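You operate a simulated robot arm through the tools that you are given. There is no shell and no other tool. Be economical: measure what you need, move in short steps, check, and stop when the job is done.

Carry out the task below with a simulated two-armed robot. There is one attempt and no reset: what you move stays moved.

Task
Reprogram the clamped meter with the address and tariff on the work slip.
Fine: park the probe and switch programmer and holder off again after; the clock stays.

It is judged by the outcome, as a careful person would: the job done as asked, and still so three seconds after it is handed in. It fails if anything else is knocked over, pushed out of place, dropped, spilled or broken.

Robot
Two 7-joint arms with two-finger grippers on one trunk that stands fixed in place. Base frame: the origin is at the foot of the trunk, x ahead of it, y to its left, z up. Readings come in cm, degrees, newtons and seconds.
The left shoulder is at [6.4, 17.6, 112.7], the right one opposite. With the tool pointing down near the work surface each hand reaches from about 26 to 86 cm from the base axis, measured 20 degrees to its own side. Payload 2.94 kg a hand.
Tool frame (each hand has its own): the origin (TCP) lies between the finger pads and is the grasp point; the fingertips stand 3 cm ahead of it; z points along the fingers, y is the line along which they close. The gripper opens to 13.8 cm. The gripper's body begins 10.9 cm behind the TCP.
Orientation is that of the tool frame in the base frame, as [roll, pitch, yaw] about the fixed x, y, z axes, in that order (R = Rz(yaw) Ry(pitch) Rx(roll)). With the fingers straight down and closing along the base's y, the tool's x points along the base's -x, its y along +y and its z along -z.

Tools
- The arms move only by the tool jog_arm. It takes "left_plan", "right_plan" or both (then of equal length, played together; a hand with none holds still); each is a list of rows, each a list of 7 numbers: the shift along the base's x, y, z in units of 200 mm (1.0 is 200 mm), then the turn, a rotation vector about the base's x, y, z in units of 180 degrees (1.0 is 180 degrees), then the closure in counts, from 0 (fully open) to 255 (shut). In form: [[tx, ty, tz, rx, ry, rz, grip], ...]. A call has 1 to 12 rows; each row is the pose to reach, as a shift and turn from the pose commanded when the call began. A call with a number of a shift or a turn outside -1 to 1 is refused whole. Each row takes 0.2 s and may step no farther than 5 cm and 8.6 degrees from the row before; otherwise, or with a gripper value out of range, the whole call is refused. A pose out of reach is approached as far as the arm can. The call stops where the force on the tool passes 40 N (or 10 N more than at its start, if that is more) or the arm is blocked; 0.2 s more then pass. The fingers move at their own pace and stop on an object; they squeeze with about 20 N. The grip force told is the motor's: it shows also when the fingers shut on nothing. Time passes only in rows, and 0.2 s behind the last, so rows that repeat a pose let the fingers close. The reply holds the time, the measured pose of the TCP, the force on the tool along the base axes, the opening and the grip force, in the units named above and with some noise, with the torque about the TCP (base axes, N m) and any sound that the robot's microphone picked up.
- Cameras (640 x 400 px; columns grow to the right, rows downward): "scene" is now at [13.71, 4.02, 159.43]; the picture's right is [0.55, -0.84, 0.00], its down [-0.69, -0.45, -0.56] and it looks along [0.47, 0.31, -0.83] (base axes); focal length 347 px, centre (320, 200). "left" rides on the left gripper at [7.1, -1.9, -14.6] in its tool frame; the picture's right is [0.26, 0.96, 0.00], its down [-0.85, 0.23, -0.48] and it looks along [-0.46, 0.12, 0.88] (tool axes); focal length 280 px, centre (320, 200). "right" rides on the right gripper at [7.1, 1.9, -14.6] in its tool frame; the picture's right is [-0.26, 0.97, 0.00], its down [-0.85, -0.23, -0.48] and it looks along [-0.46, -0.13, 0.88] (tool axes); focal length 280 px, centre (320, 200). There is no depth. A picture from a camera that has moved, and an enlarged one, comes with that camera's place and axes in the base frame and with its lens.
- snapshot(camera): a new picture of that camera. No time passes.
- lift_body(by): slides the trunk up (or, below 0, down) by that many cm; the arms and the scene camera ride with it, the base frame stays. It gives what a move gives, with no picture.
- head_to(pan, tilt): turns the head with the scene camera to pan (to the left, within 120 degrees either way) and tilt (down, from -29 to 69), counted from straight ahead of the robot. It gives what a move gives.
- close_up(camera, box): a new picture of the part [left, top, right, bottom] of that camera's present view, enlarged. No time passes.
- hand_in(): hands the job in; it is judged then, once.

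Work in short steps. Places have to be worked out from the pictures, the camera data and where the tool is seen: move nearer, look again, correct. Check each grasp and each placing, and mend what went wrong. You have 120 turns and 78 pictures in all, those below and enlarged ones among them. Open the grippers and draw the arms clear of the work before you hand the job in, unless the task says otherwise; then end with one line.

The tools are called after ">>>" as name(argument=value, ...) on one line, values as JSON. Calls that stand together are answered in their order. jog_arm: Moves the arms, as the interface text tells. Its arguments: {"type":"object","properties":{"left_plan":{"type":"array","items":{"type":"array","items":{"type":"number"}}},"right_plan":{"type":"array","items":{"type":"array","items":{"type":"number"}}}},"required":[]} The other tools are called the same way: lift_body (by) slides the trunk up or down; head_to (pan, tilt) turns the head that bears the scene camera; snapshot (camera) takes a picture; close_up (camera, box) takes an enlarged picture of a part of a camera's view; hand_in () hands the job in.

At the start:

```text
time_s: 0.0
left_ee_pos: [44.68, 48.66, 111.16]
left_orientation: [-180.0, 0.0, -179.9]
left_force: [0.5, -0.3, 0.1]
left_wrist_torque: [-0.03, -0.04, 0.02]
left_grip_width: 13.82
left_grip_force: 0.0
right_ee_pos: [42.43, 8.21, 111.14]
right_orientation: [179.9, 0.0, -179.9]
right_force: [-0.2, 0.2, -0.3]
right_wrist_torque: [0.0, -0.01, 0.01]
right_grip_width: 13.8
right_grip_force: 0.1
trunk travel left (down, up): [-30.0, 43.4]
head pan, tilt: [33.1, 55.7]
```

scene: 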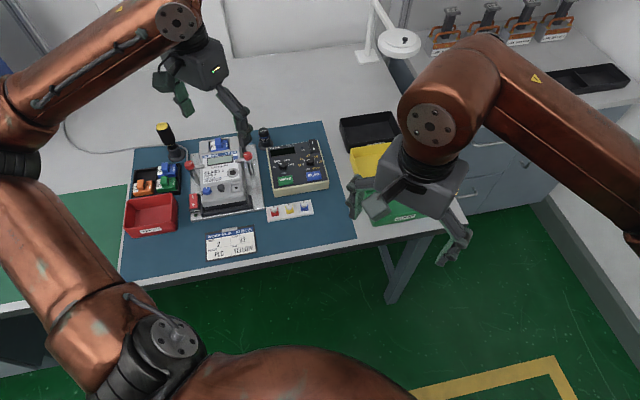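
right: 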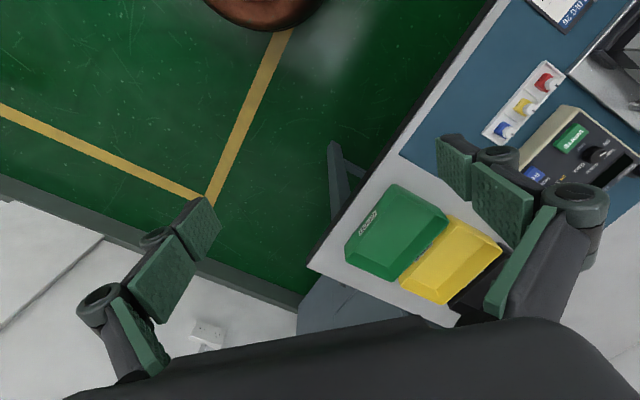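
left: 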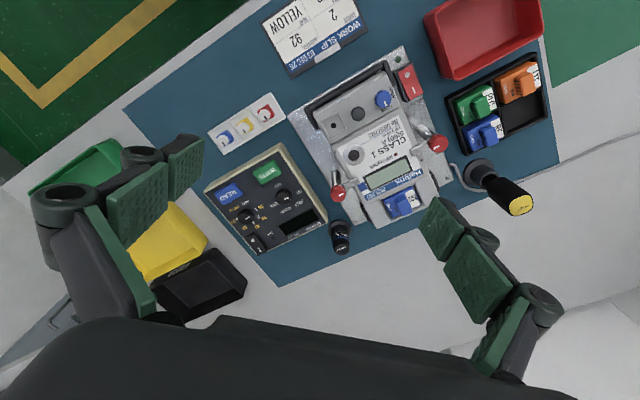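

I start by reading the work slip, programmer panel and meter in close-ups.

>>> close_up(camera="left", box=[200, 130, 360, 260])

>>> close_up(camera="left", box=[290, 50, 470, 220])

>>> close_up(camera="scene", box=[120, 110, 340, 265])

>>> close_up(camera="left", box=[250, 0, 380, 80])

```text
3.08 times, centred on (280, 195) of left
camera zoom: at [37.68, 46.78, 125.8], right [-0.26, 0.96, 0.0], down [0.85, 0.23, 0.48], along [0.46, 0.12, -0.88], focal length 863 px, centre (443, 215)
```

zoom: 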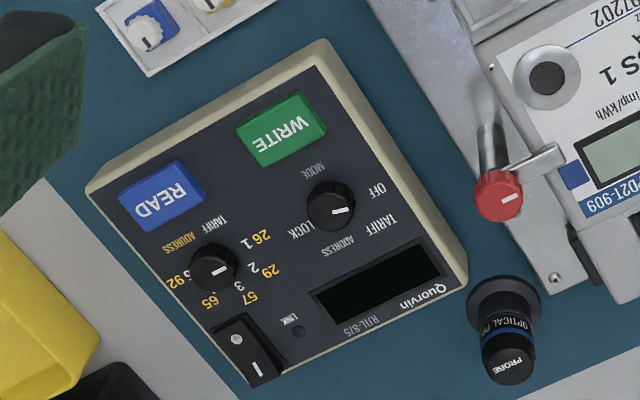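

```text
2.35 times, centred on (380, 135) of left
camera zoom: at [37.68, 46.78, 125.8], right [-0.26, 0.96, 0.0], down [0.85, 0.23, 0.48], along [0.46, 0.12, -0.88], focal length 660 px, centre (179, 353)
```

zoom: 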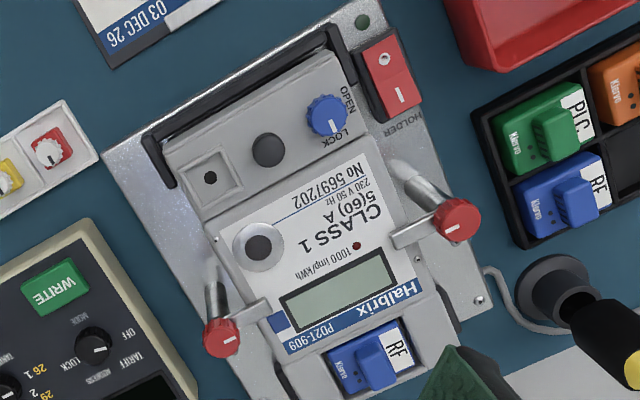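

```text
2.58 times, centred on (230, 188) of scene
camera zoom: at [13.71, 4.02, 159.43], right [0.55, -0.84, 0.0], down [-0.69, -0.45, -0.56], along [0.47, 0.31, -0.83], focal length 896 px, centre (552, 232)
```

zoom: 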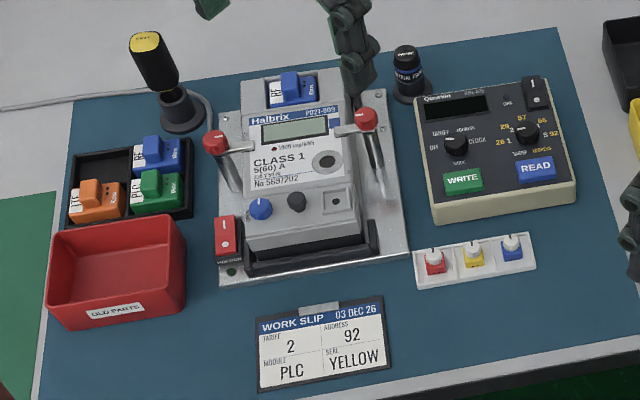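

```text
4.92 times, centred on (315, 40) of left
camera zoom: at [37.68, 46.78, 125.8], right [-0.26, 0.96, 0.0], down [0.85, 0.23, 0.48], along [0.46, 0.12, -0.88], focal length 1380 px, centre (345, 988)
```

zoom: 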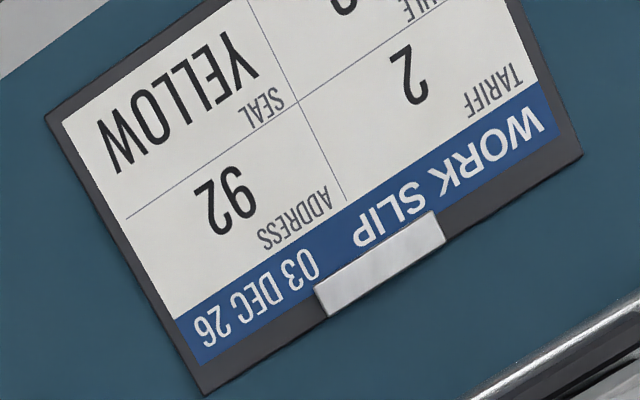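

Slip: tariff 2, address 92 (module and seal aren't part of this job). I'll enlarge the programmer panel, the port/clamps and the probe to get details.

>>> close_up(camera="left", box=[222, 170, 312, 230])

>>> close_up(camera="scene", box=[255, 120, 335, 195])

>>> close_up(camera="scene", box=[180, 120, 280, 220])

```text
6.67 times, centred on (267, 200) of left
camera zoom: at [37.68, 46.78, 125.8], right [-0.26, 0.96, 0.0], down [0.85, 0.23, 0.48], along [0.46, 0.12, -0.88], focal length 1869 px, centre (673, 200)
```

zoom: 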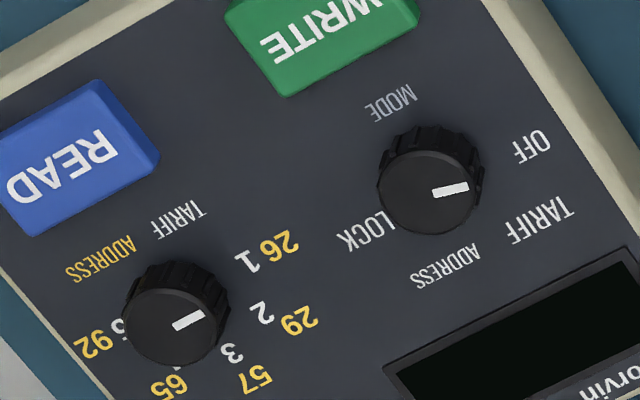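

```text
5.33 times, centred on (295, 158) of scene
camera zoom: at [13.71, 4.02, 159.43], right [0.55, -0.84, 0.0], down [-0.69, -0.45, -0.56], along [0.47, 0.31, -0.83], focal length 1852 px, centre (453, 427)
```

zoom: 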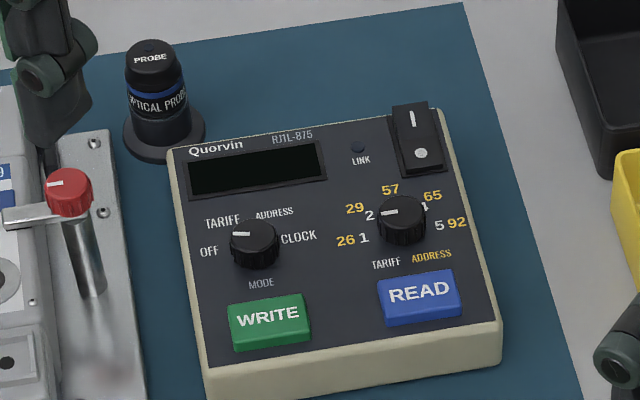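

```text
4.00 times, centred on (230, 170) of scene
camera zoom: at [13.71, 4.02, 159.43], right [0.55, -0.84, 0.0], down [-0.69, -0.45, -0.56], along [0.47, 0.31, -0.83], focal length 1389 px, centre (680, 320)
```

zoom: 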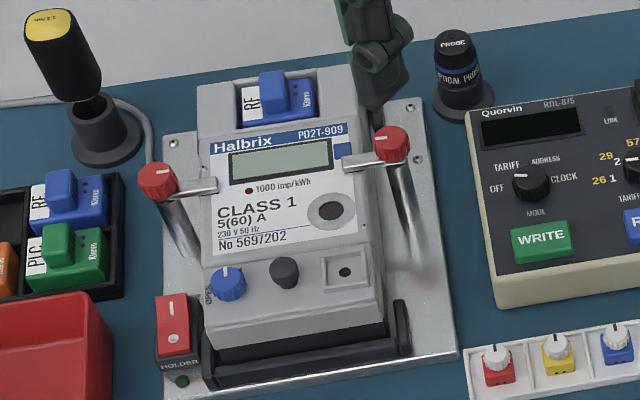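

Plan: holder on, programmer on, probe to port, mode TARIFF/dial 2/WRITE, mode ADDRESS/dial 92/WRITE, then restore. I estimate the holder rocker at about (38.6, 60.7, 81); I turn the left hand 45° to line up with the bench and go above it with closed fingers.

>>> jog_arm(left_plan=[[-0.05, 0.1, -0.07, 0, 0, 0.0417, 255], [-0.1, 0.2, -0.14, 0, 0, 0.0833, 255], [-0.15, 0.3, -0.21, 0, 0, 0.125, 255], [-0.2, 0.4, -0.28, 0, 0, 0.1667, 255], [-0.25, 0.5, -0.35, 0, 0, 0.2083, 255], [-0.3, 0.6, -0.42, 0, 0, 0.25, 255], [-0.3, 0.6, -0.5, 0, 0, 0.25, 255]])

>>> snapshot(camera="left")

>>> snapshot(camera="scene")

```text
time_s: 1.6
left_ee_pos: [38.77, 60.77, 101.07]
left_orientation: [-180.0, 0.0, -135.0]
left_force: [0.4, 0.6, -0.9]
left_wrist_torque: [0.02, -0.02, 0.01]
left_grip_width: 0.0
left_grip_force: 8.7
right_ee_pos: [42.5, 8.2, 111.17]
right_orientation: [-179.9, 0.0, 180.0]
right_force: [1.2, 0.5, -0.6]
right_wrist_torque: [-0.01, 0.04, -0.06]
right_grip_width: 13.8
right_grip_force: 0.1
trunk travel left (down, up): [-30.0, 43.4]
head pan, tilt: [33.1, 55.7]
```

```text
67 pictures are left
camera left: at [35.13, 54.38, 115.67], right [-0.87, 0.5, 0.0], down [0.44, 0.76, 0.48], along [0.24, 0.41, -0.88], focal length 280 px, centre (320, 200)
```

left: 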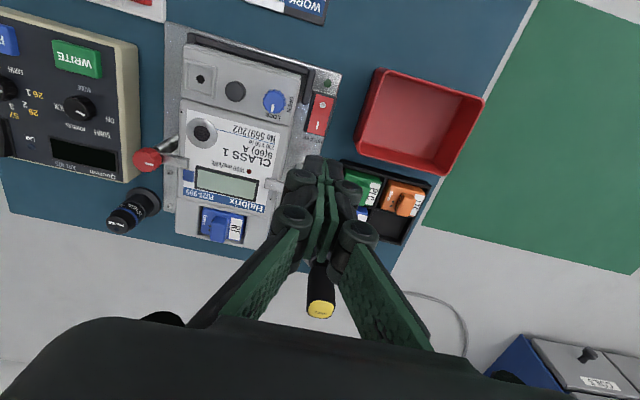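

```text
66 pictures are left
camera scene: at [13.76, 4.09, 159.42], right [0.55, -0.84, 0.0], down [-0.69, -0.45, -0.56], along [0.47, 0.31, -0.83], focal length 347 px, centre (320, 200)
```

scene: 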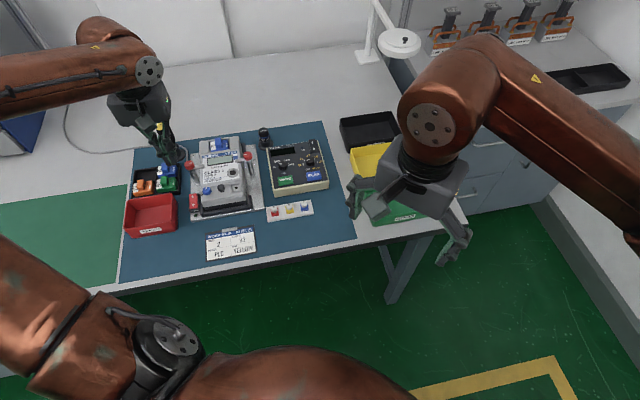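

The rocker triangulates to about (38.5, 60.2, 82). I zoom to see its I/O ends before pressing.

>>> close_up(camera="left", box=[290, 60, 370, 160])

>>> close_up(camera="left", box=[100, 30, 300, 250])

```text
4.00 times, centred on (330, 110) of left
camera zoom: at [35.13, 54.38, 115.67], right [-0.87, 0.5, 0.0], down [0.44, 0.76, 0.48], along [0.24, 0.41, -0.88], focal length 1122 px, centre (280, 560)
```

zoom: 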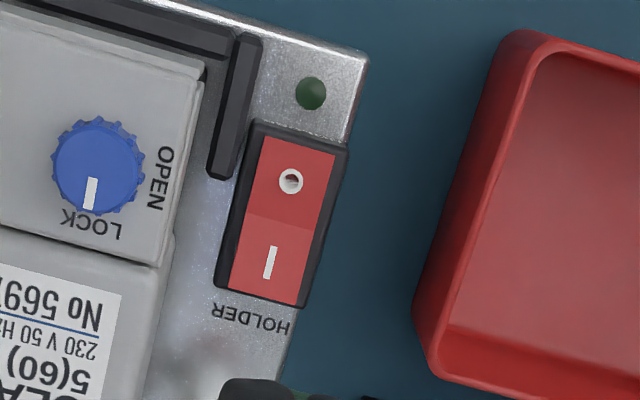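

```text
1.82 times, centred on (200, 140) of left
camera zoom: at [35.13, 54.38, 115.67], right [-0.87, 0.5, 0.0], down [0.44, 0.76, 0.48], along [0.24, 0.41, -0.88], focal length 510 px, centre (538, 309)
```

zoom: 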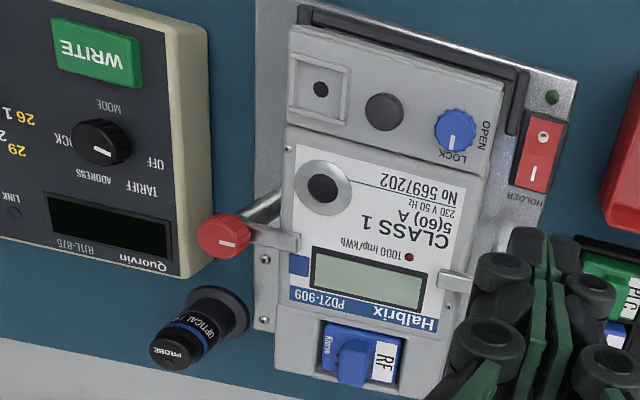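

I press the "I" end at about (39.7, 61.3): go above, descend, then slow the last part.

>>> jog_arm(left_plan=[[0.05, 0.035, 0, 0, 0, 0, 255], [0.05, 0.035, -0.2, 0, 0, 0, 255], [0.05, 0.035, -0.4, 0, 0, 0, 255], [0.05, 0.035, -0.58, 0, 0, 0, 255], [0.05, 0.035, -0.68, 0, 0, 0, 255]])

>>> close_up(camera="left", box=[240, 60, 400, 200])

>>> close_up(camera="scene", box=[150, 130, 250, 230])

```text
time_s: 2.8
left_ee_pos: [39.8, 61.25, 87.62]
left_orientation: [-179.9, 0.0, -134.9]
left_force: [0.6, -0.5, -0.3]
left_wrist_torque: [0.03, 0.02, 0.01]
left_grip_width: 0.02
left_grip_force: 20.5
right_ee_pos: [42.53, 8.29, 111.13]
right_orientation: [-180.0, 0.0, -180.0]
right_force: [-0.2, 0.5, -0.2]
right_wrist_torque: [-0.02, 0.03, -0.02]
right_grip_width: 13.82
right_grip_force: 0.0
trunk travel left (down, up): [-30.0, 43.4]
head pan, tilt: [33.1, 55.7]
```

```text
2.86 times, centred on (320, 130) of left
camera zoom: at [36.09, 54.95, 102.21], right [-0.87, 0.5, 0.0], down [0.44, 0.76, 0.48], along [0.24, 0.41, -0.88], focal length 801 px, centre (320, 400)
```

zoom: 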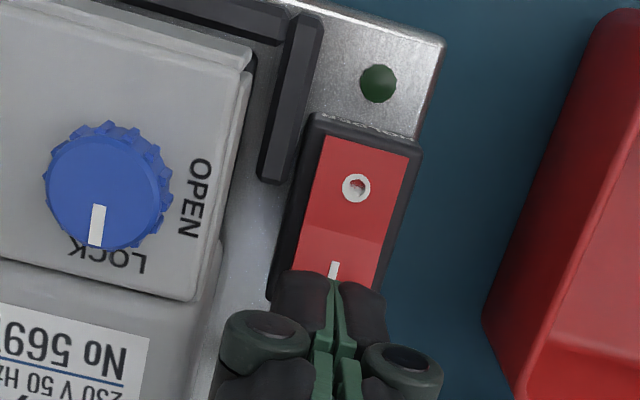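

```text
4.00 times, centred on (200, 180) of scene
camera zoom: at [13.72, 4.04, 159.42], right [0.55, -0.84, 0.0], down [-0.69, -0.45, -0.56], along [0.47, 0.31, -0.83], focal length 1389 px, centre (800, 280)
```

zoom: 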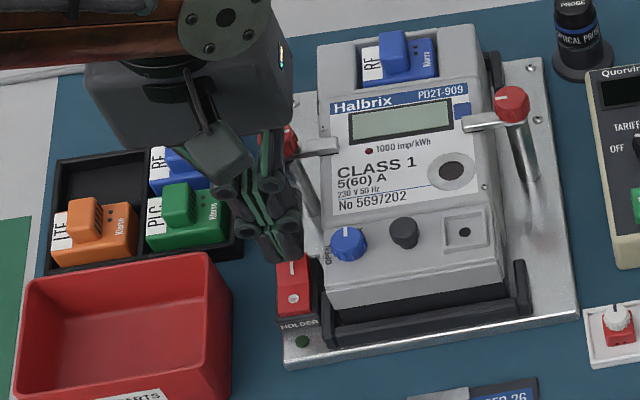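

The fingertips are right over the "I" end, about 2 cm above; I press down slowly.

>>> jog_arm(left_plan=[[0, 0, -0.04, 0, 0, 0, 255], [0, 0, -0.07, 0, 0, 0, 255], [0, 0, -0.09, 0, 0, 0, 255], [0, 0, -0.11, 0, 0, 0, 255], [0, 0, -0.13, 0, 0, 0, 255], [0, 0, -0.15, 0, 0, 0, 255], [0, 0, -0.17, 0, 0, 0, 255], [0, 0, -0.19, 0, 0, 0, 255]])

>>> close_up(camera="left", box=[240, 60, 400, 200])

```text
time_s: 4.0
left_ee_pos: [39.89, 61.4, 85.84]
left_orientation: [179.9, 0.6, -135.0]
left_force: [-8.3, -5.7, 24.0]
left_wrist_torque: [-0.37, 0.42, -0.01]
left_grip_width: 0.63
left_grip_force: 28.1
right_ee_pos: [42.36, 7.98, 111.26]
right_orientation: [179.8, 0.1, 180.0]
right_force: [0.4, -0.4, 1.2]
right_wrist_torque: [-0.01, 0.06, -0.02]
right_grip_width: 13.83
right_grip_force: 0.0
trunk travel left (down, up): [-30.0, 43.4]
head pan, tilt: [33.1, 55.7]
heard: click
stopped in row 5 (left hand): the force on the tool passed its limit at 44 N (the readings are from after the stop); the commanded pose is now the measured one
```

```text
2.86 times, centred on (320, 130) of left
camera zoom: at [36.07, 54.91, 100.34], right [-0.87, 0.5, 0.0], down [0.43, 0.76, 0.49], along [0.24, 0.42, -0.87], focal length 801 px, centre (320, 400)
```

zoom: 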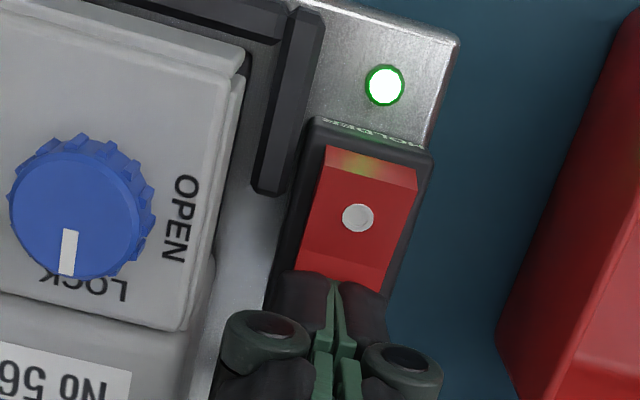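

Holder lamp is on. I retract up and head to the programmer's power rocker (I end estimated (70.9, 44.3, 86)), also drawing the right arm aside to the right.

>>> jog_arm(left_plan=[[0, 0, 0.2, 0, 0, 0, 255], [0, 0, 0.4, 0, 0, 0, 255], [0, 0, 0.6, 0, 0, 0, 255], [0, 0, 0.75, 0, 0, 0, 255], [0.19, -0.1, 0.75, 0, 0, 0, 255], [0.38, -0.2, 0.75, 0, 0, 0, 255], [0.57, -0.3, 0.75, 0, 0, 0, 255], [0.76, -0.4, 0.75, 0, 0, 0, 255], [0.95, -0.5, 0.75, 0, 0, 0, 255]], right_plan=[[0, -0.1, 0, 0, 0, 0, 0], [0, -0.2, 0, 0, 0, 0, 0], [0, -0.3, 0, 0, 0, 0, 0], [0, -0.4, 0, 0, 0, 0, 0], [0, -0.5, 0, 0, 0, 0, 0], [0, -0.6, 0, 0, 0, 0, 0], [0, -0.7, 0, 0, 0, 0, 0], [0, -0.8, 0, 0, 0, 0, 0], [0, -0.9, 0, 0, 0, 0, 0]])

>>> jog_arm(left_plan=[[0.1, -0.12, 0, 0, 0, 0, 255], [0.3, -0.24, 0, 0, 0, 0, 255], [0.48, -0.36, 0, 0, 0, 0, 255], [0.56, -0.36, 0, 0, 0, 0, 255]])

>>> snapshot(camera="left")

>>> snapshot(camera="scene")

```text
time_s: 6.0
left_ee_pos: [59.07, 51.04, 100.46]
left_orientation: [179.8, 0.3, -135.1]
left_force: [0.7, -0.6, -0.2]
left_wrist_torque: [0.06, 0.03, -0.02]
left_grip_width: 0.0
left_grip_force: 28.5
right_ee_pos: [42.55, -9.96, 111.05]
right_orientation: [-180.0, -0.1, 180.0]
right_force: [-0.3, -1.0, -1.0]
right_wrist_torque: [0.03, 0.0, -0.04]
right_grip_width: 13.82
right_grip_force: 0.1
trunk travel left (down, up): [-30.0, 43.4]
head pan, tilt: [33.1, 55.7]
```

```text
time_s: 7.0
left_ee_pos: [70.13, 44.19, 100.41]
left_orientation: [179.8, 0.4, -135.0]
left_force: [-0.3, -0.5, -0.2]
left_wrist_torque: [-0.02, 0.01, 0.0]
left_grip_width: 0.01
left_grip_force: 28.9
right_ee_pos: [42.4, -9.81, 111.05]
right_orientation: [180.0, -0.1, 180.0]
right_force: [0.5, 0.9, 0.3]
right_wrist_torque: [0.02, 0.01, 0.02]
right_grip_width: 13.8
right_grip_force: 0.1
trunk travel left (down, up): [-30.0, 43.4]
head pan, tilt: [33.1, 55.7]
```

```text
60 pictures are left
camera left: at [66.38, 37.79, 114.97], right [-0.87, 0.5, 0.0], down [0.44, 0.76, 0.48], along [0.24, 0.42, -0.88], focal length 280 px, centre (320, 200)
```

left: 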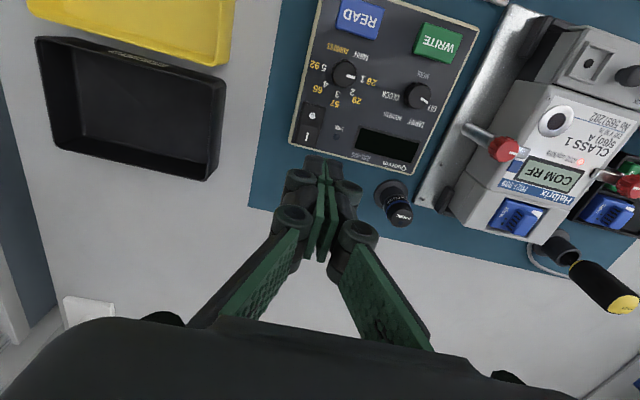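

```text
59 pictures are left
camera scene: at [13.69, 4.01, 159.43], right [0.55, -0.84, 0.0], down [-0.69, -0.45, -0.56], along [0.47, 0.31, -0.83], focal length 347 px, centre (320, 200)
```

scene: 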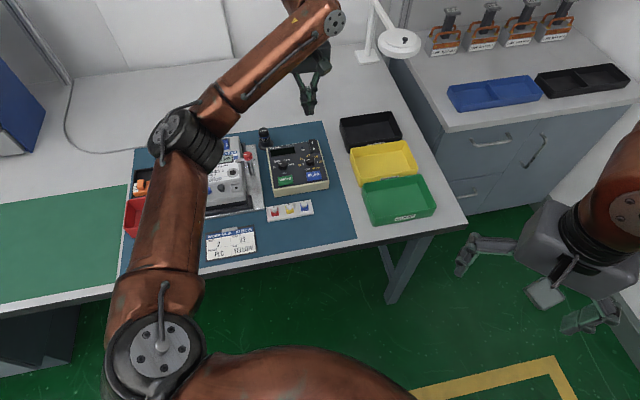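

I end at about (71.2, 44.4, 86). I move over it, descend and press slowly.

>>> jog_arm(left_plan=[[0.053, 0.012, -0.15, 0, 0, 0, 255], [0.053, 0.012, -0.35, 0, 0, 0, 255], [0.053, 0.012, -0.45, 0, 0, 0, 255], [0.053, 0.012, -0.5, 0, 0, 0, 255], [0.053, 0.012, -0.53, 0, 0, 0, 255], [0.053, 0.012, -0.55, 0, 0, 0, 255], [0.053, 0.012, -0.57, 0, 0, 0, 255], [0.053, 0.012, -0.59, 0, 0, 0, 255], [0.053, 0.012, -0.61, 0, 0, 0, 255], [0.053, 0.012, -0.63, 0, 0, 0, 255]])

>>> close_up(camera="left", box=[240, 0, 480, 200])

```text
time_s: 9.2
left_ee_pos: [71.18, 44.58, 87.78]
left_orientation: [180.0, 0.3, -135.0]
left_force: [0.2, 0.3, 0.3]
left_wrist_torque: [-0.03, -0.01, 0.02]
left_grip_width: 0.0
left_grip_force: 28.1
right_ee_pos: [42.34, -9.89, 111.1]
right_orientation: [-180.0, 0.0, -180.0]
right_force: [-0.3, -0.1, -0.1]
right_wrist_torque: [-0.01, -0.01, 0.02]
right_grip_width: 13.79
right_grip_force: 0.1
trunk travel left (down, up): [-30.0, 43.4]
head pan, tilt: [33.1, 55.7]
```

```text
2.00 times, centred on (360, 100) of left
camera zoom: at [67.46, 38.08, 102.38], right [-0.87, 0.5, 0.0], down [0.44, 0.76, 0.48], along [0.24, 0.42, -0.88], focal length 561 px, centre (240, 400)
```

zoom: 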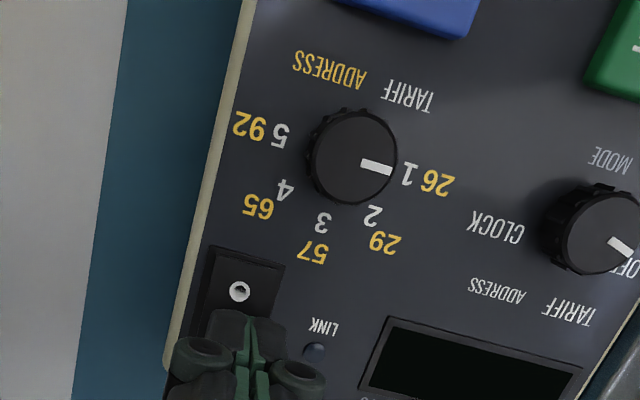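

No contact yet, alignment good (dial at 1/26, mode OFF confirmed). Continue pressing.

>>> jog_arm(left_plan=[[0, 0, -0.02, 0, 0, 0, 255], [0, 0, -0.04, 0, 0, 0, 255], [0, 0, -0.06, 0, 0, 0, 255], [0, 0, -0.08, 0, 0, 0, 255], [0, 0, -0.1, 0, 0, 0, 255], [0, 0, -0.12, 0, 0, 0, 255], [0, 0, -0.14, 0, 0, 0, 255], [0, 0, -0.16, 0, 0, 0, 255]])

>>> close_up(camera="left", box=[240, 0, 480, 200])

```text
time_s: 10.2
left_ee_pos: [71.29, 44.67, 87.4]
left_orientation: [-179.4, 1.3, -134.9]
left_force: [-6.8, -0.3, 16.9]
left_wrist_torque: [-0.16, 0.3, -0.05]
left_grip_width: 0.6
left_grip_force: 28.5
right_ee_pos: [42.21, -9.85, 111.17]
right_orientation: [-179.8, 0.2, -180.0]
right_force: [1.3, 0.2, -0.2]
right_wrist_torque: [-0.02, -0.03, -0.01]
right_grip_width: 13.83
right_grip_force: 0.0
trunk travel left (down, up): [-30.0, 43.4]
head pan, tilt: [33.1, 55.7]
heard: click
stopped in row 4 (left hand): the force on the tool passed its limit at 43 N (the readings are from after the stop); the commanded pose is now the measured one
```

```text
2.00 times, centred on (360, 100) of left
camera zoom: at [67.34, 38.15, 101.82], right [-0.87, 0.5, -0.01], down [0.43, 0.76, 0.49], along [0.26, 0.42, -0.87], focal length 561 px, centre (240, 400)
```

zoom: 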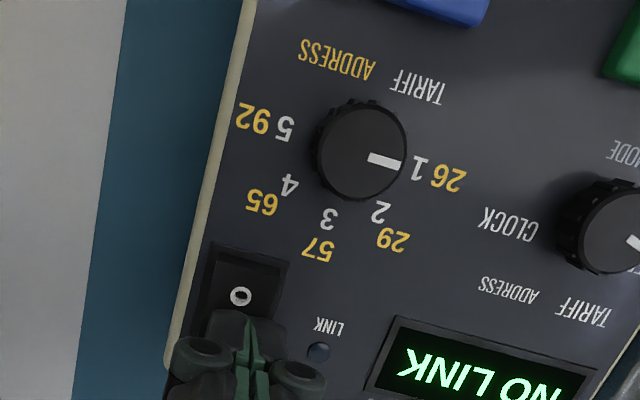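

Programmer is on ("NO LINK"). Now I rise, turn the hand back 45° and open while going over the probe at about (65.5, 58).

>>> jog_arm(left_plan=[[0, 0, 0.2, 0, 0, 0, 255], [0, 0, 0.4, 0, 0, 0, 255], [0, 0, 0.6, 0, 0, 0, 255], [-0.05, 0.1, 0.75, 0, 0, -0.042, 200], [-0.1, 0.2, 0.85, 0, 0, -0.083, 150], [-0.15, 0.3, 0.85, 0, 0, -0.125, 100], [-0.2, 0.4, 0.85, 0, 0, -0.167, 100], [-0.25, 0.5, 0.85, 0, 0, -0.208, 100], [-0.29, 0.665, 0.85, 0, 0, -0.25, 100]])

>>> snapshot(camera="left")

>>> close_up(camera="scene", box=[190, 110, 310, 200])

```text
time_s: 12.2
left_ee_pos: [65.59, 58.21, 104.0]
left_orientation: [-179.6, 1.0, 180.0]
left_force: [0.0, 0.3, 0.4]
left_wrist_torque: [-0.02, 0.05, -0.02]
left_grip_width: 8.39
left_grip_force: 0.1
right_ee_pos: [42.4, -9.74, 111.11]
right_orientation: [-179.9, 0.1, -180.0]
right_force: [1.1, 0.2, -1.0]
right_wrist_torque: [-0.04, 0.01, 0.01]
right_grip_width: 13.84
right_grip_force: 0.0
trunk travel left (down, up): [-30.0, 43.4]
head pan, tilt: [33.1, 55.7]
```

```text
56 pictures are left
camera left: at [58.21, 56.36, 118.33], right [-0.26, 0.97, -0.01], down [0.84, 0.23, 0.49], along [0.48, 0.12, -0.87], focal length 280 px, centre (320, 200)
```

left: 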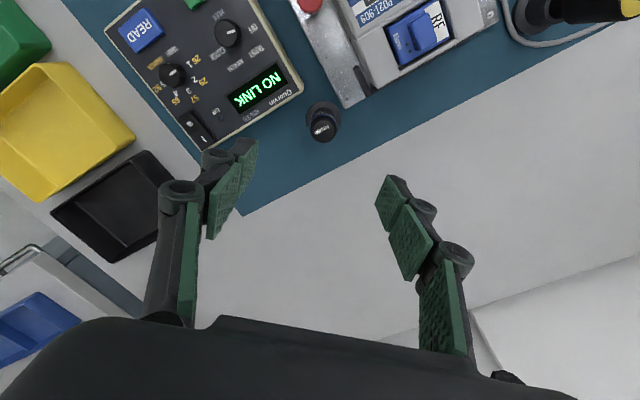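

```text
4.44 times, centred on (250, 155) of scene
camera zoom: at [13.72, 4.1, 159.42], right [0.55, -0.84, 0.0], down [-0.69, -0.45, -0.56], along [0.47, 0.31, -0.83], focal length 1544 px, centre (631, 400)
```

zoom: 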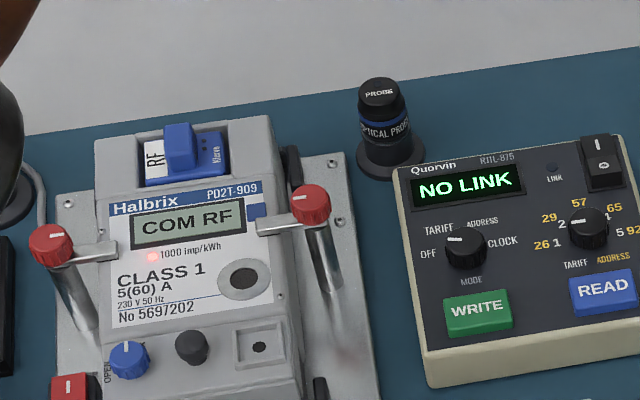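

I zoom on the probe in the wrist view to fix its place and shape.

>>> close_up(camera="left", box=[280, 80, 370, 160])

>>> close_up(camera="scene", box=[250, 120, 280, 150])

```text
5.00 times, centred on (325, 120) of left
camera zoom: at [58.21, 56.36, 118.33], right [-0.26, 0.97, -0.01], down [0.84, 0.23, 0.49], along [0.48, 0.12, -0.87], focal length 1402 px, centre (295, 600)
```

zoom: 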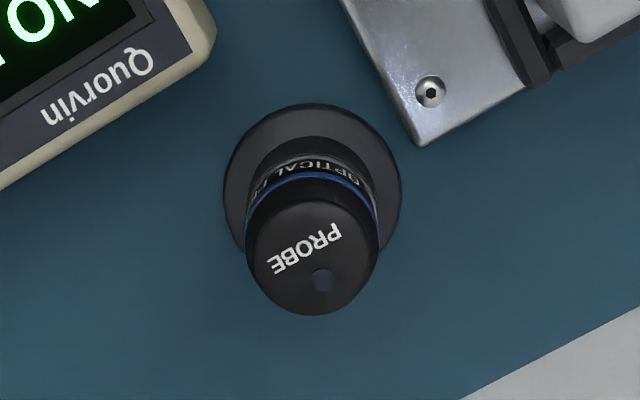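

```text
13.33 times, centred on (265, 135) of scene
camera zoom: at [13.72, 4.1, 159.42], right [0.55, -0.84, 0.0], down [-0.69, -0.45, -0.56], along [0.47, 0.31, -0.83], focal length 4631 px, centre (1053, 1067)
```

zoom: 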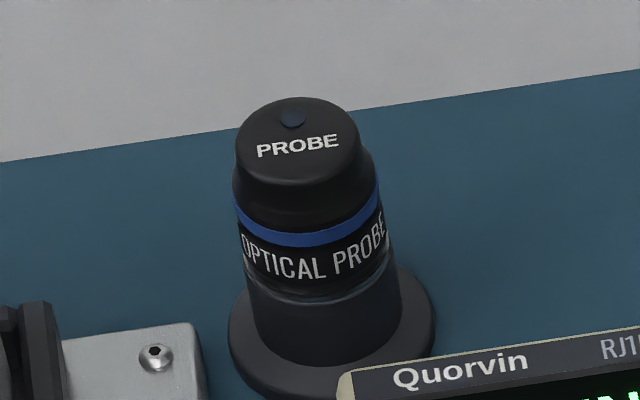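

Probe is about 3.1 cm thick at about (66.8, 58.75), top z≈86.7, cup seam z≈82. I level the hand, align and descend so the tips stop about 82.6.

>>> jog_arm(left_plan=[[0.03, 0.014, -0.05, 0.0022, 0.0056, 0, 130], [0.06, 0.027, -0.2, 0.0022, 0.0056, 0, 130], [0.06, 0.027, -0.4, 0.0022, 0.0056, 0, 130], [0.06, 0.027, -0.6, 0.0022, 0.0056, 0, 130], [0.06, 0.027, -0.7, 0.0022, 0.0056, 0, 130]])

>>> snapshot(camera="left")

>>> close_up(camera="scene", box=[230, 90, 310, 160])

```text
time_s: 13.4
left_ee_pos: [66.75, 58.47, 89.87]
left_orientation: [180.0, 0.0, 180.0]
left_force: [-0.1, 1.2, -0.7]
left_wrist_torque: [-0.03, 0.0, 0.02]
left_grip_width: 6.79
left_grip_force: 0.0
right_ee_pos: [42.5, -9.85, 111.07]
right_orientation: [-179.9, 0.0, -179.9]
right_force: [-0.8, -0.1, -0.7]
right_wrist_torque: [0.0, 0.0, 0.06]
right_grip_width: 13.81
right_grip_force: 0.1
trunk travel left (down, up): [-30.0, 43.4]
head pan, tilt: [33.1, 55.7]
```

```text
52 pictures are left
camera left: at [59.54, 56.52, 104.57], right [-0.26, 0.96, 0.0], down [0.85, 0.23, 0.48], along [0.46, 0.13, -0.88], focal length 280 px, centre (320, 200)
```

left: 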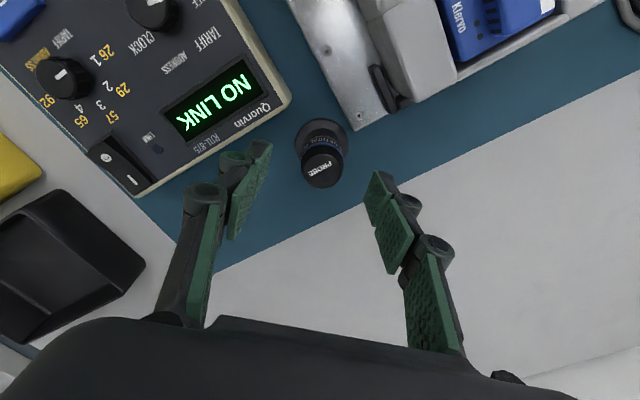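

```text
5.71 times, centred on (270, 125) of scene
camera zoom: at [13.72, 4.0, 159.43], right [0.55, -0.84, 0.0], down [-0.69, -0.45, -0.56], along [0.47, 0.31, -0.83], focal length 1985 px, centre (606, 629)
```

zoom: 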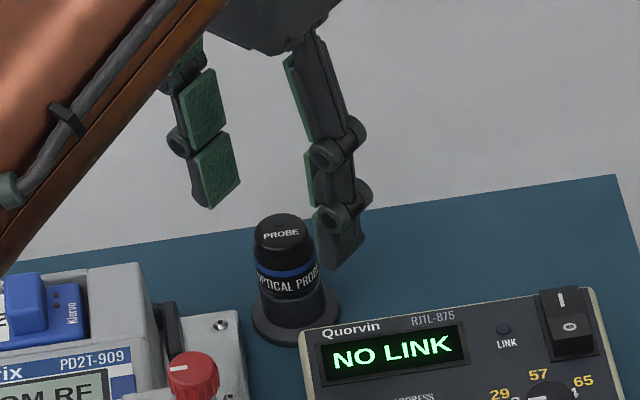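

The top is seen at about (66.4, 58.5); I make a small correction, lower to TCP z≈85.6 and close.

>>> jog_arm(left_plan=[[-0.012, 0.003, -0.08, 0, 0, 0, 130], [-0.012, 0.003, -0.15, 0, 0, 0, 130], [-0.012, 0.003, -0.21, 0, 0, 0, 130], [-0.012, 0.003, -0.21, 0, 0, 0, 255], [-0.012, 0.003, -0.21, 0, 0, 0, 255], [-0.012, 0.003, -0.21, 0, 0, 0, 255], [-0.012, 0.003, -0.21, 0, 0, 0, 255], [-0.012, 0.003, -0.21, 0, 0, 0, 255]])

>>> close_up(camera="left", box=[240, 100, 400, 220])

>>> close_up(camera="scene", box=[230, 90, 310, 160])

```text
time_s: 15.2
left_ee_pos: [66.38, 58.65, 85.73]
left_orientation: [180.0, 0.1, -179.9]
left_force: [3.1, 12.2, 0.4]
left_wrist_torque: [1.25, -0.18, 0.37]
left_grip_width: 3.32
left_grip_force: 45.3
right_ee_pos: [42.41, -9.7, 111.03]
right_orientation: [-180.0, 0.0, 180.0]
right_force: [-0.3, -1.2, -0.4]
right_wrist_torque: [-0.02, -0.02, 0.0]
right_grip_width: 13.82
right_grip_force: 0.1
trunk travel left (down, up): [-30.0, 43.4]
head pan, tilt: [33.1, 55.7]
```

```text
3.33 times, centred on (320, 160) of left
camera zoom: at [59.34, 56.72, 100.29], right [-0.26, 0.96, 0.0], down [0.85, 0.23, 0.48], along [0.46, 0.13, -0.88], focal length 935 px, centre (320, 333)
```

zoom: 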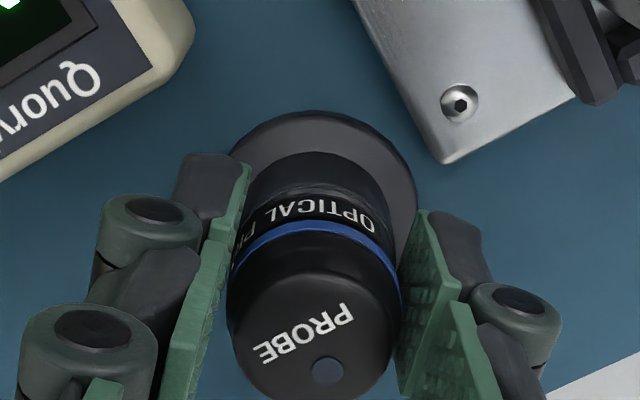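

```text
5.71 times, centred on (270, 125) of scene
camera zoom: at [13.78, 4.15, 159.42], right [0.55, -0.84, 0.0], down [-0.69, -0.45, -0.56], along [0.47, 0.31, -0.83], focal length 1985 px, centre (606, 629)
```

zoom: 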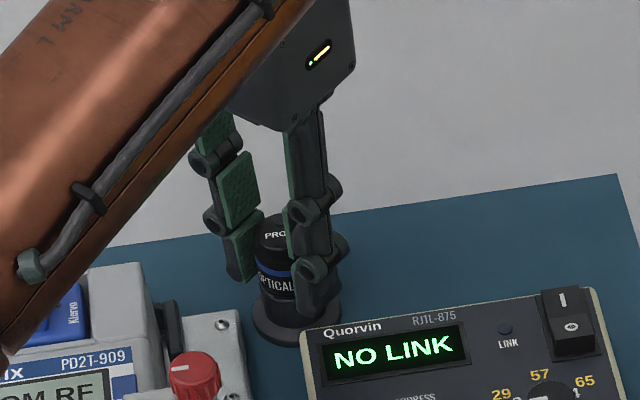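

Gripped (3.3 cm), with a small sideways preload; I relax it by 0.15 cm in +y and lift straight up.

>>> jog_arm(left_plan=[[0, 0.008, 0, 0, 0, 0, 255], [0, 0.008, 0.03, 0, 0, 0, 255], [0, 0.008, 0.08, 0, 0, 0, 255], [0, 0.008, 0.2, 0, 0, 0, 255], [0, 0.008, 0.4, 0, 0, 0, 255], [0, 0.008, 0.55, 0, 0, 0, 255]])

>>> snapshot(camera="left")

>>> close_up(camera="scene", box=[230, 70, 310, 160])

```text
time_s: 16.6
left_ee_pos: [66.51, 58.78, 96.72]
left_orientation: [179.9, 0.0, 179.9]
left_force: [0.6, -0.2, -0.8]
left_wrist_torque: [0.03, 0.01, 0.02]
left_grip_width: 3.09
left_grip_force: 20.0
right_ee_pos: [42.43, -9.81, 111.22]
right_orientation: [180.0, -0.1, 179.9]
right_force: [0.6, -0.6, 0.6]
right_wrist_torque: [0.02, -0.04, 0.0]
right_grip_width: 13.81
right_grip_force: 0.1
trunk travel left (down, up): [-30.0, 43.4]
head pan, tilt: [33.1, 55.7]
```

```text
48 pictures are left
camera left: at [59.38, 56.87, 111.29], right [-0.26, 0.96, 0.0], down [0.85, 0.23, 0.48], along [0.46, 0.13, -0.88], focal length 280 px, centre (320, 200)
```

left: 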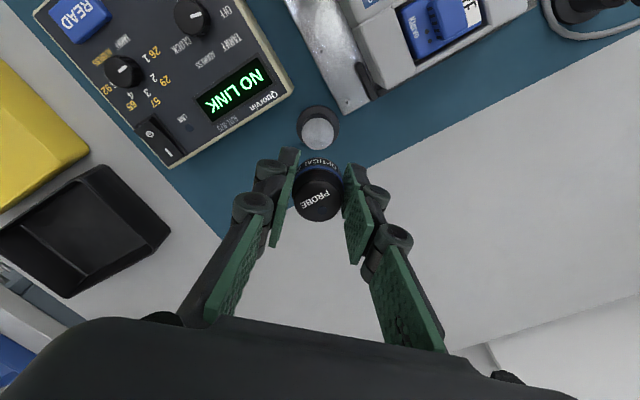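

```text
4.44 times, centred on (270, 115) of scene
camera zoom: at [13.64, 3.96, 159.44], right [0.55, -0.84, 0.0], down [-0.69, -0.45, -0.56], along [0.47, 0.31, -0.83], focal length 1544 px, centre (542, 578)
```

zoom: 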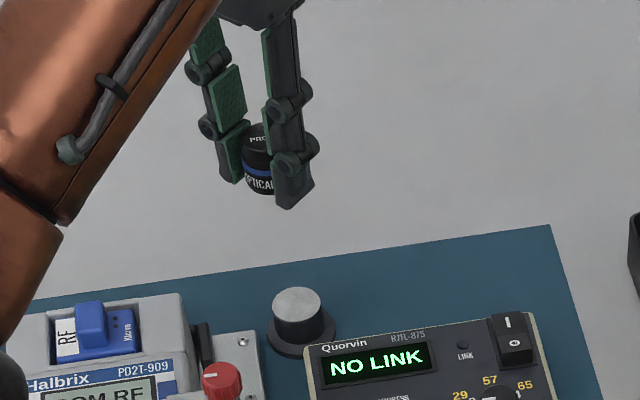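

The probe is held (it sat magnetically on a post around (66.8, 58.9, 82.3)). I carry it above the port, estimated at (49.0, 54.7, 87.9), turning 45° so fingers clear the clamp arm.

>>> jog_arm(left_plan=[[0, 0, 0.15, 0, 0, 0, 255], [-0.1, -0.03, 0.2, 0, 0, 0.04, 255], [-0.25, -0.06, 0.2, 0, 0, 0.08, 255], [-0.4, -0.09, 0.2, 0, 0, 0.12, 255], [-0.55, -0.12, 0.2, 0, 0, 0.16, 255], [-0.7, -0.16, 0.2, 0, 0, 0.205, 255], [-0.87, -0.2, 0.2, 0, 0, 0.25, 255]])

>>> snapshot(camera="left")

>>> close_up(camera="scene", box=[170, 80, 290, 220])

```text
time_s: 18.2
left_ee_pos: [48.98, 54.79, 100.75]
left_orientation: [179.9, 0.1, -134.9]
left_force: [-0.7, 0.3, -0.5]
left_wrist_torque: [0.0, -0.03, -0.01]
left_grip_width: 3.1
left_grip_force: 20.1
right_ee_pos: [42.33, -9.81, 111.21]
right_orientation: [179.9, 0.2, -180.0]
right_force: [-0.2, -0.3, 0.1]
right_wrist_torque: [0.0, -0.03, -0.02]
right_grip_width: 13.82
right_grip_force: 0.0
trunk travel left (down, up): [-30.0, 43.4]
head pan, tilt: [33.1, 55.7]
```

```text
46 pictures are left
camera left: at [45.23, 48.31, 115.35], right [-0.87, 0.5, 0.0], down [0.44, 0.76, 0.48], along [0.24, 0.41, -0.88], focal length 280 px, centre (320, 200)
```

left: 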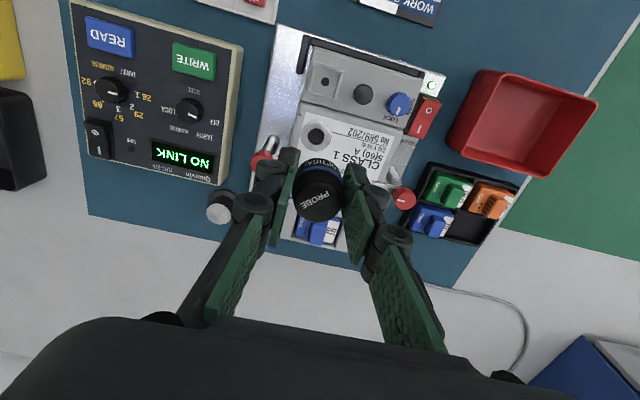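

```text
2.86 times, centred on (230, 150) of scene
camera zoom: at [13.53, 3.95, 159.45], right [0.55, -0.84, 0.0], down [-0.69, -0.45, -0.56], along [0.47, 0.31, -0.83], focal length 992 px, centre (577, 343)
```

zoom: 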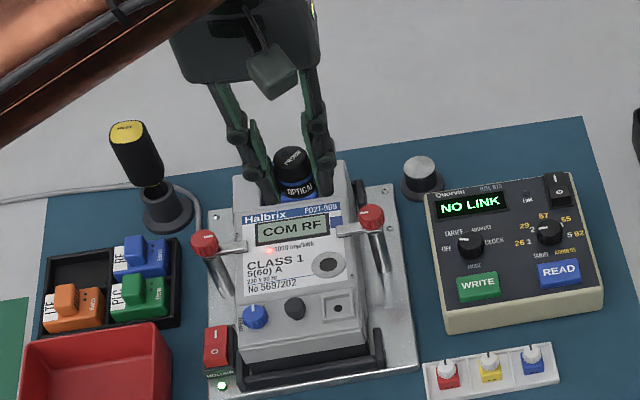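

Port sits at about (49.2, 54.6). I descend to just above with small correction and look again.

>>> jog_arm(left_plan=[[0.006, -0.01, -0.1, 0, 0, 0, 255], [0.006, -0.01, -0.25, 0, 0, 0, 255], [0.006, -0.01, -0.37, 0, 0, 0, 255]])

>>> close_up(camera="left", box=[240, 80, 400, 230])

>>> close_up(camera="scene", box=[190, 120, 270, 200])

```text
time_s: 19.0
left_ee_pos: [49.26, 54.68, 93.35]
left_orientation: [-180.0, 0.1, -135.0]
left_force: [-0.6, -0.4, -0.7]
left_wrist_torque: [0.02, 0.01, 0.01]
left_grip_width: 3.09
left_grip_force: 20.0
right_ee_pos: [42.34, -9.89, 111.15]
right_orientation: [180.0, 0.0, -180.0]
right_force: [0.1, -0.7, 0.3]
right_wrist_torque: [0.0, 0.02, 0.01]
right_grip_width: 13.81
right_grip_force: 0.0
trunk travel left (down, up): [-30.0, 43.4]
head pan, tilt: [33.1, 55.7]
```

```text
2.67 times, centred on (320, 155) of left
camera zoom: at [45.6, 48.29, 107.89], right [-0.87, 0.5, 0.0], down [0.44, 0.76, 0.48], along [0.24, 0.41, -0.88], focal length 748 px, centre (320, 320)
```

zoom: 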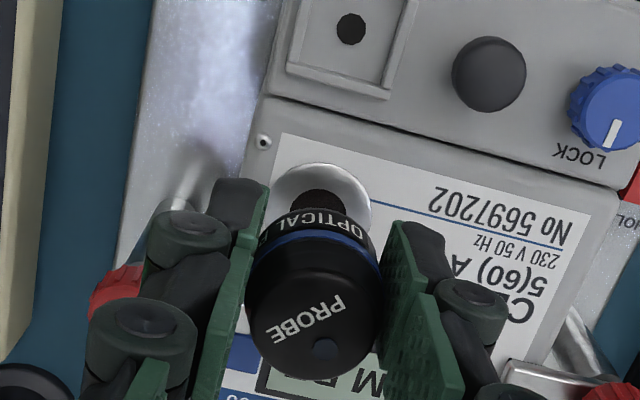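

```text
5.00 times, centred on (230, 160) of scene
camera zoom: at [13.71, 4.03, 159.42], right [0.55, -0.84, 0.0], down [-0.69, -0.45, -0.56], along [0.47, 0.31, -0.83], focal length 1737 px, centre (770, 400)
```

zoom: 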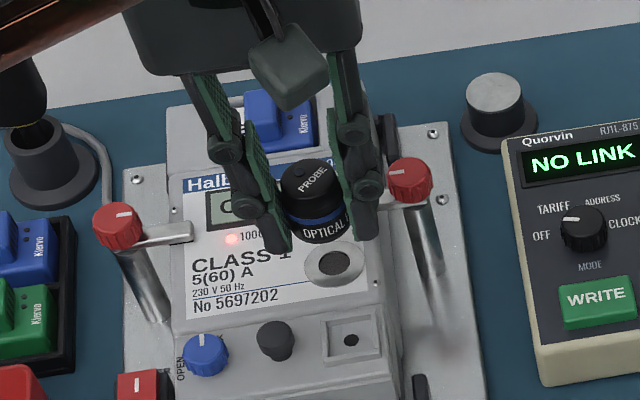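

Comparing views, the probe is about 0.3 cm toward the rear; I correct by (-0.2,-0.3) cm and lower gently to contact.

>>> jog_arm(left_plan=[[-0.01, -0.015, -0.02, 0, 0, 0, 255], [-0.01, -0.015, -0.05, 0, 0, 0, 255], [-0.01, -0.015, -0.07, 0, 0, 0, 255], [-0.01, -0.015, -0.085, 0, 0, 0, 255]])

>>> close_up(camera="scene", box=[190, 120, 340, 200])

>>> close_up(camera="left", box=[240, 80, 400, 230])

```text
time_s: 20.0
left_ee_pos: [49.05, 54.21, 91.72]
left_orientation: [-180.0, 0.0, -135.0]
left_force: [0.6, 0.6, -0.8]
left_wrist_torque: [-0.01, 0.0, 0.04]
left_grip_width: 3.09
left_grip_force: 19.8
right_ee_pos: [42.43, -9.76, 111.03]
right_orientation: [-180.0, 0.0, 179.9]
right_force: [0.2, -0.2, -0.1]
right_wrist_torque: [-0.05, -0.05, 0.0]
right_grip_width: 13.79
right_grip_force: 0.1
trunk travel left (down, up): [-30.0, 43.4]
head pan, tilt: [33.1, 55.7]
```

```text
4.27 times, centred on (265, 160) of scene
camera zoom: at [13.7, 3.99, 159.43], right [0.55, -0.84, 0.0], down [-0.69, -0.45, -0.56], along [0.47, 0.31, -0.83], focal length 1482 px, centre (555, 371)
```

zoom: 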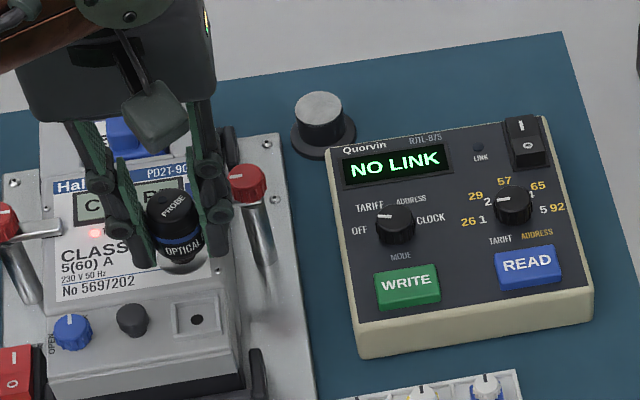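

```text
2.67 times, centred on (320, 155) of left
camera zoom: at [45.39, 47.84, 106.28], right [-0.87, 0.5, 0.0], down [0.44, 0.76, 0.48], along [0.24, 0.41, -0.88], focal length 748 px, centre (320, 320)
```

zoom: 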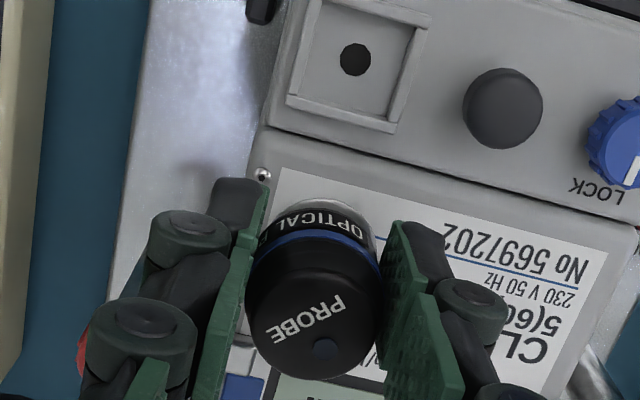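

Nearly there and well centred; I continue down until contact.

>>> jog_arm(left_plan=[[0, 0, -0.015, 0, 0, 0, 255], [0, 0, -0.025, 0, 0, 0, 255], [0, 0, -0.035, 0, 0, 0, 255], [0, 0, -0.045, 0, 0, 0, 255], [0, 0, -0.055, 0, 0, 0, 255]])

>>> close_up(camera="scene", box=[190, 120, 340, 200])

```text
time_s: 21.2
left_ee_pos: [48.94, 54.2, 90.59]
left_orientation: [-180.0, 0.0, -135.0]
left_force: [0.8, 0.6, -0.7]
left_wrist_torque: [0.02, 0.01, -0.01]
left_grip_width: 3.09
left_grip_force: 19.9
right_ee_pos: [42.34, -9.87, 111.11]
right_orientation: [-180.0, 0.0, -180.0]
right_force: [0.4, 0.7, 0.2]
right_wrist_torque: [0.02, 0.0, 0.0]
right_grip_width: 13.79
right_grip_force: 0.2
trunk travel left (down, up): [-30.0, 43.4]
head pan, tilt: [33.1, 55.7]
```

```text
4.27 times, centred on (265, 160) of scene
camera zoom: at [13.7, 3.99, 159.42], right [0.55, -0.84, 0.0], down [-0.69, -0.45, -0.56], along [0.47, 0.31, -0.83], focal length 1482 px, centre (555, 371)
```

zoom: 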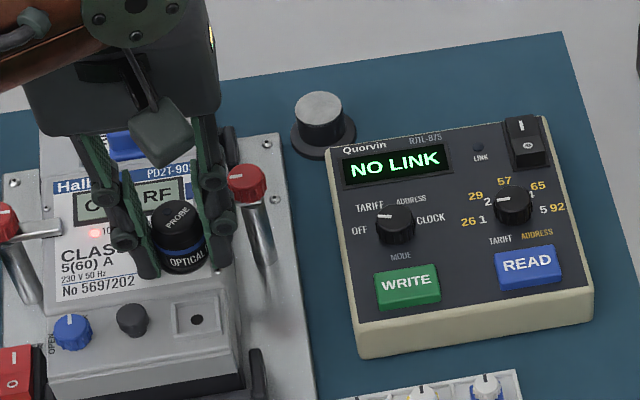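

No contact yet, so the port is lower (≈86.7), which puts it at about (49.5, 55.0). I shift (+0.4,+0.6) cm and look.

>>> jog_arm(left_plan=[[0.01, 0.015, 0, 0, 0, 0, 255], [0.02, 0.03, 0, 0, 0, 0, 255]])

>>> close_up(camera="left", box=[240, 80, 400, 230])

>>> close_up(camera="scene", box=[205, 135, 265, 195])

```text
time_s: 21.8
left_ee_pos: [49.49, 54.82, 90.57]
left_orientation: [179.9, 0.0, -135.0]
left_force: [0.4, 0.7, -0.6]
left_wrist_torque: [0.01, 0.01, -0.02]
left_grip_width: 3.1
left_grip_force: 19.9
right_ee_pos: [42.39, -9.83, 111.15]
right_orientation: [-180.0, 0.1, 180.0]
right_force: [-0.5, -0.4, 0.0]
right_wrist_torque: [0.0, 0.03, 0.04]
right_grip_width: 13.8
right_grip_force: 0.1
trunk travel left (down, up): [-30.0, 43.4]
head pan, tilt: [33.1, 55.7]
```

```text
2.67 times, centred on (320, 155) of left
camera zoom: at [45.82, 48.39, 105.12], right [-0.87, 0.5, 0.0], down [0.44, 0.76, 0.48], along [0.24, 0.41, -0.88], focal length 748 px, centre (320, 320)
```

zoom: 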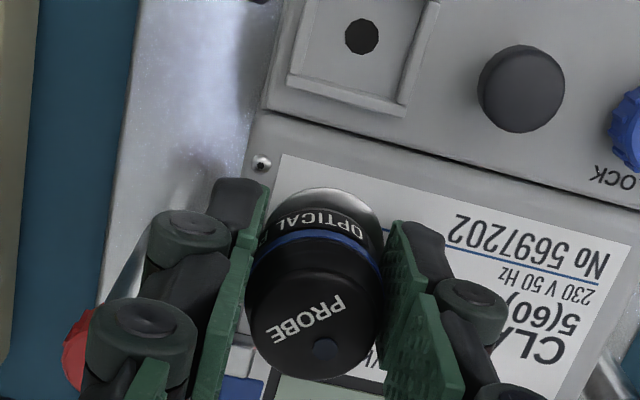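

```text
6.67 times, centred on (235, 165) of scene
camera zoom: at [13.7, 3.99, 159.43], right [0.55, -0.84, 0.0], down [-0.69, -0.45, -0.56], along [0.47, 0.31, -0.83], focal length 2316 px, centre (887, 433)
```

zoom: 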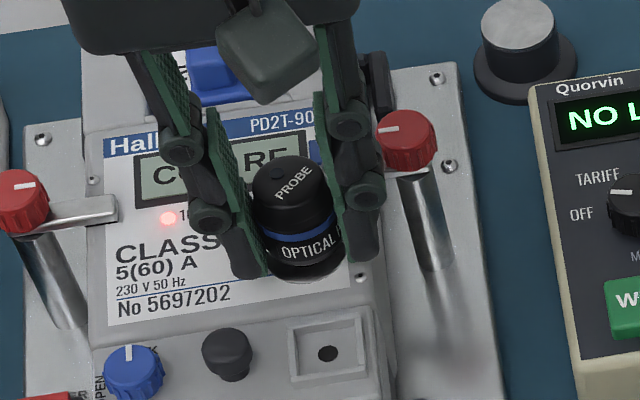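

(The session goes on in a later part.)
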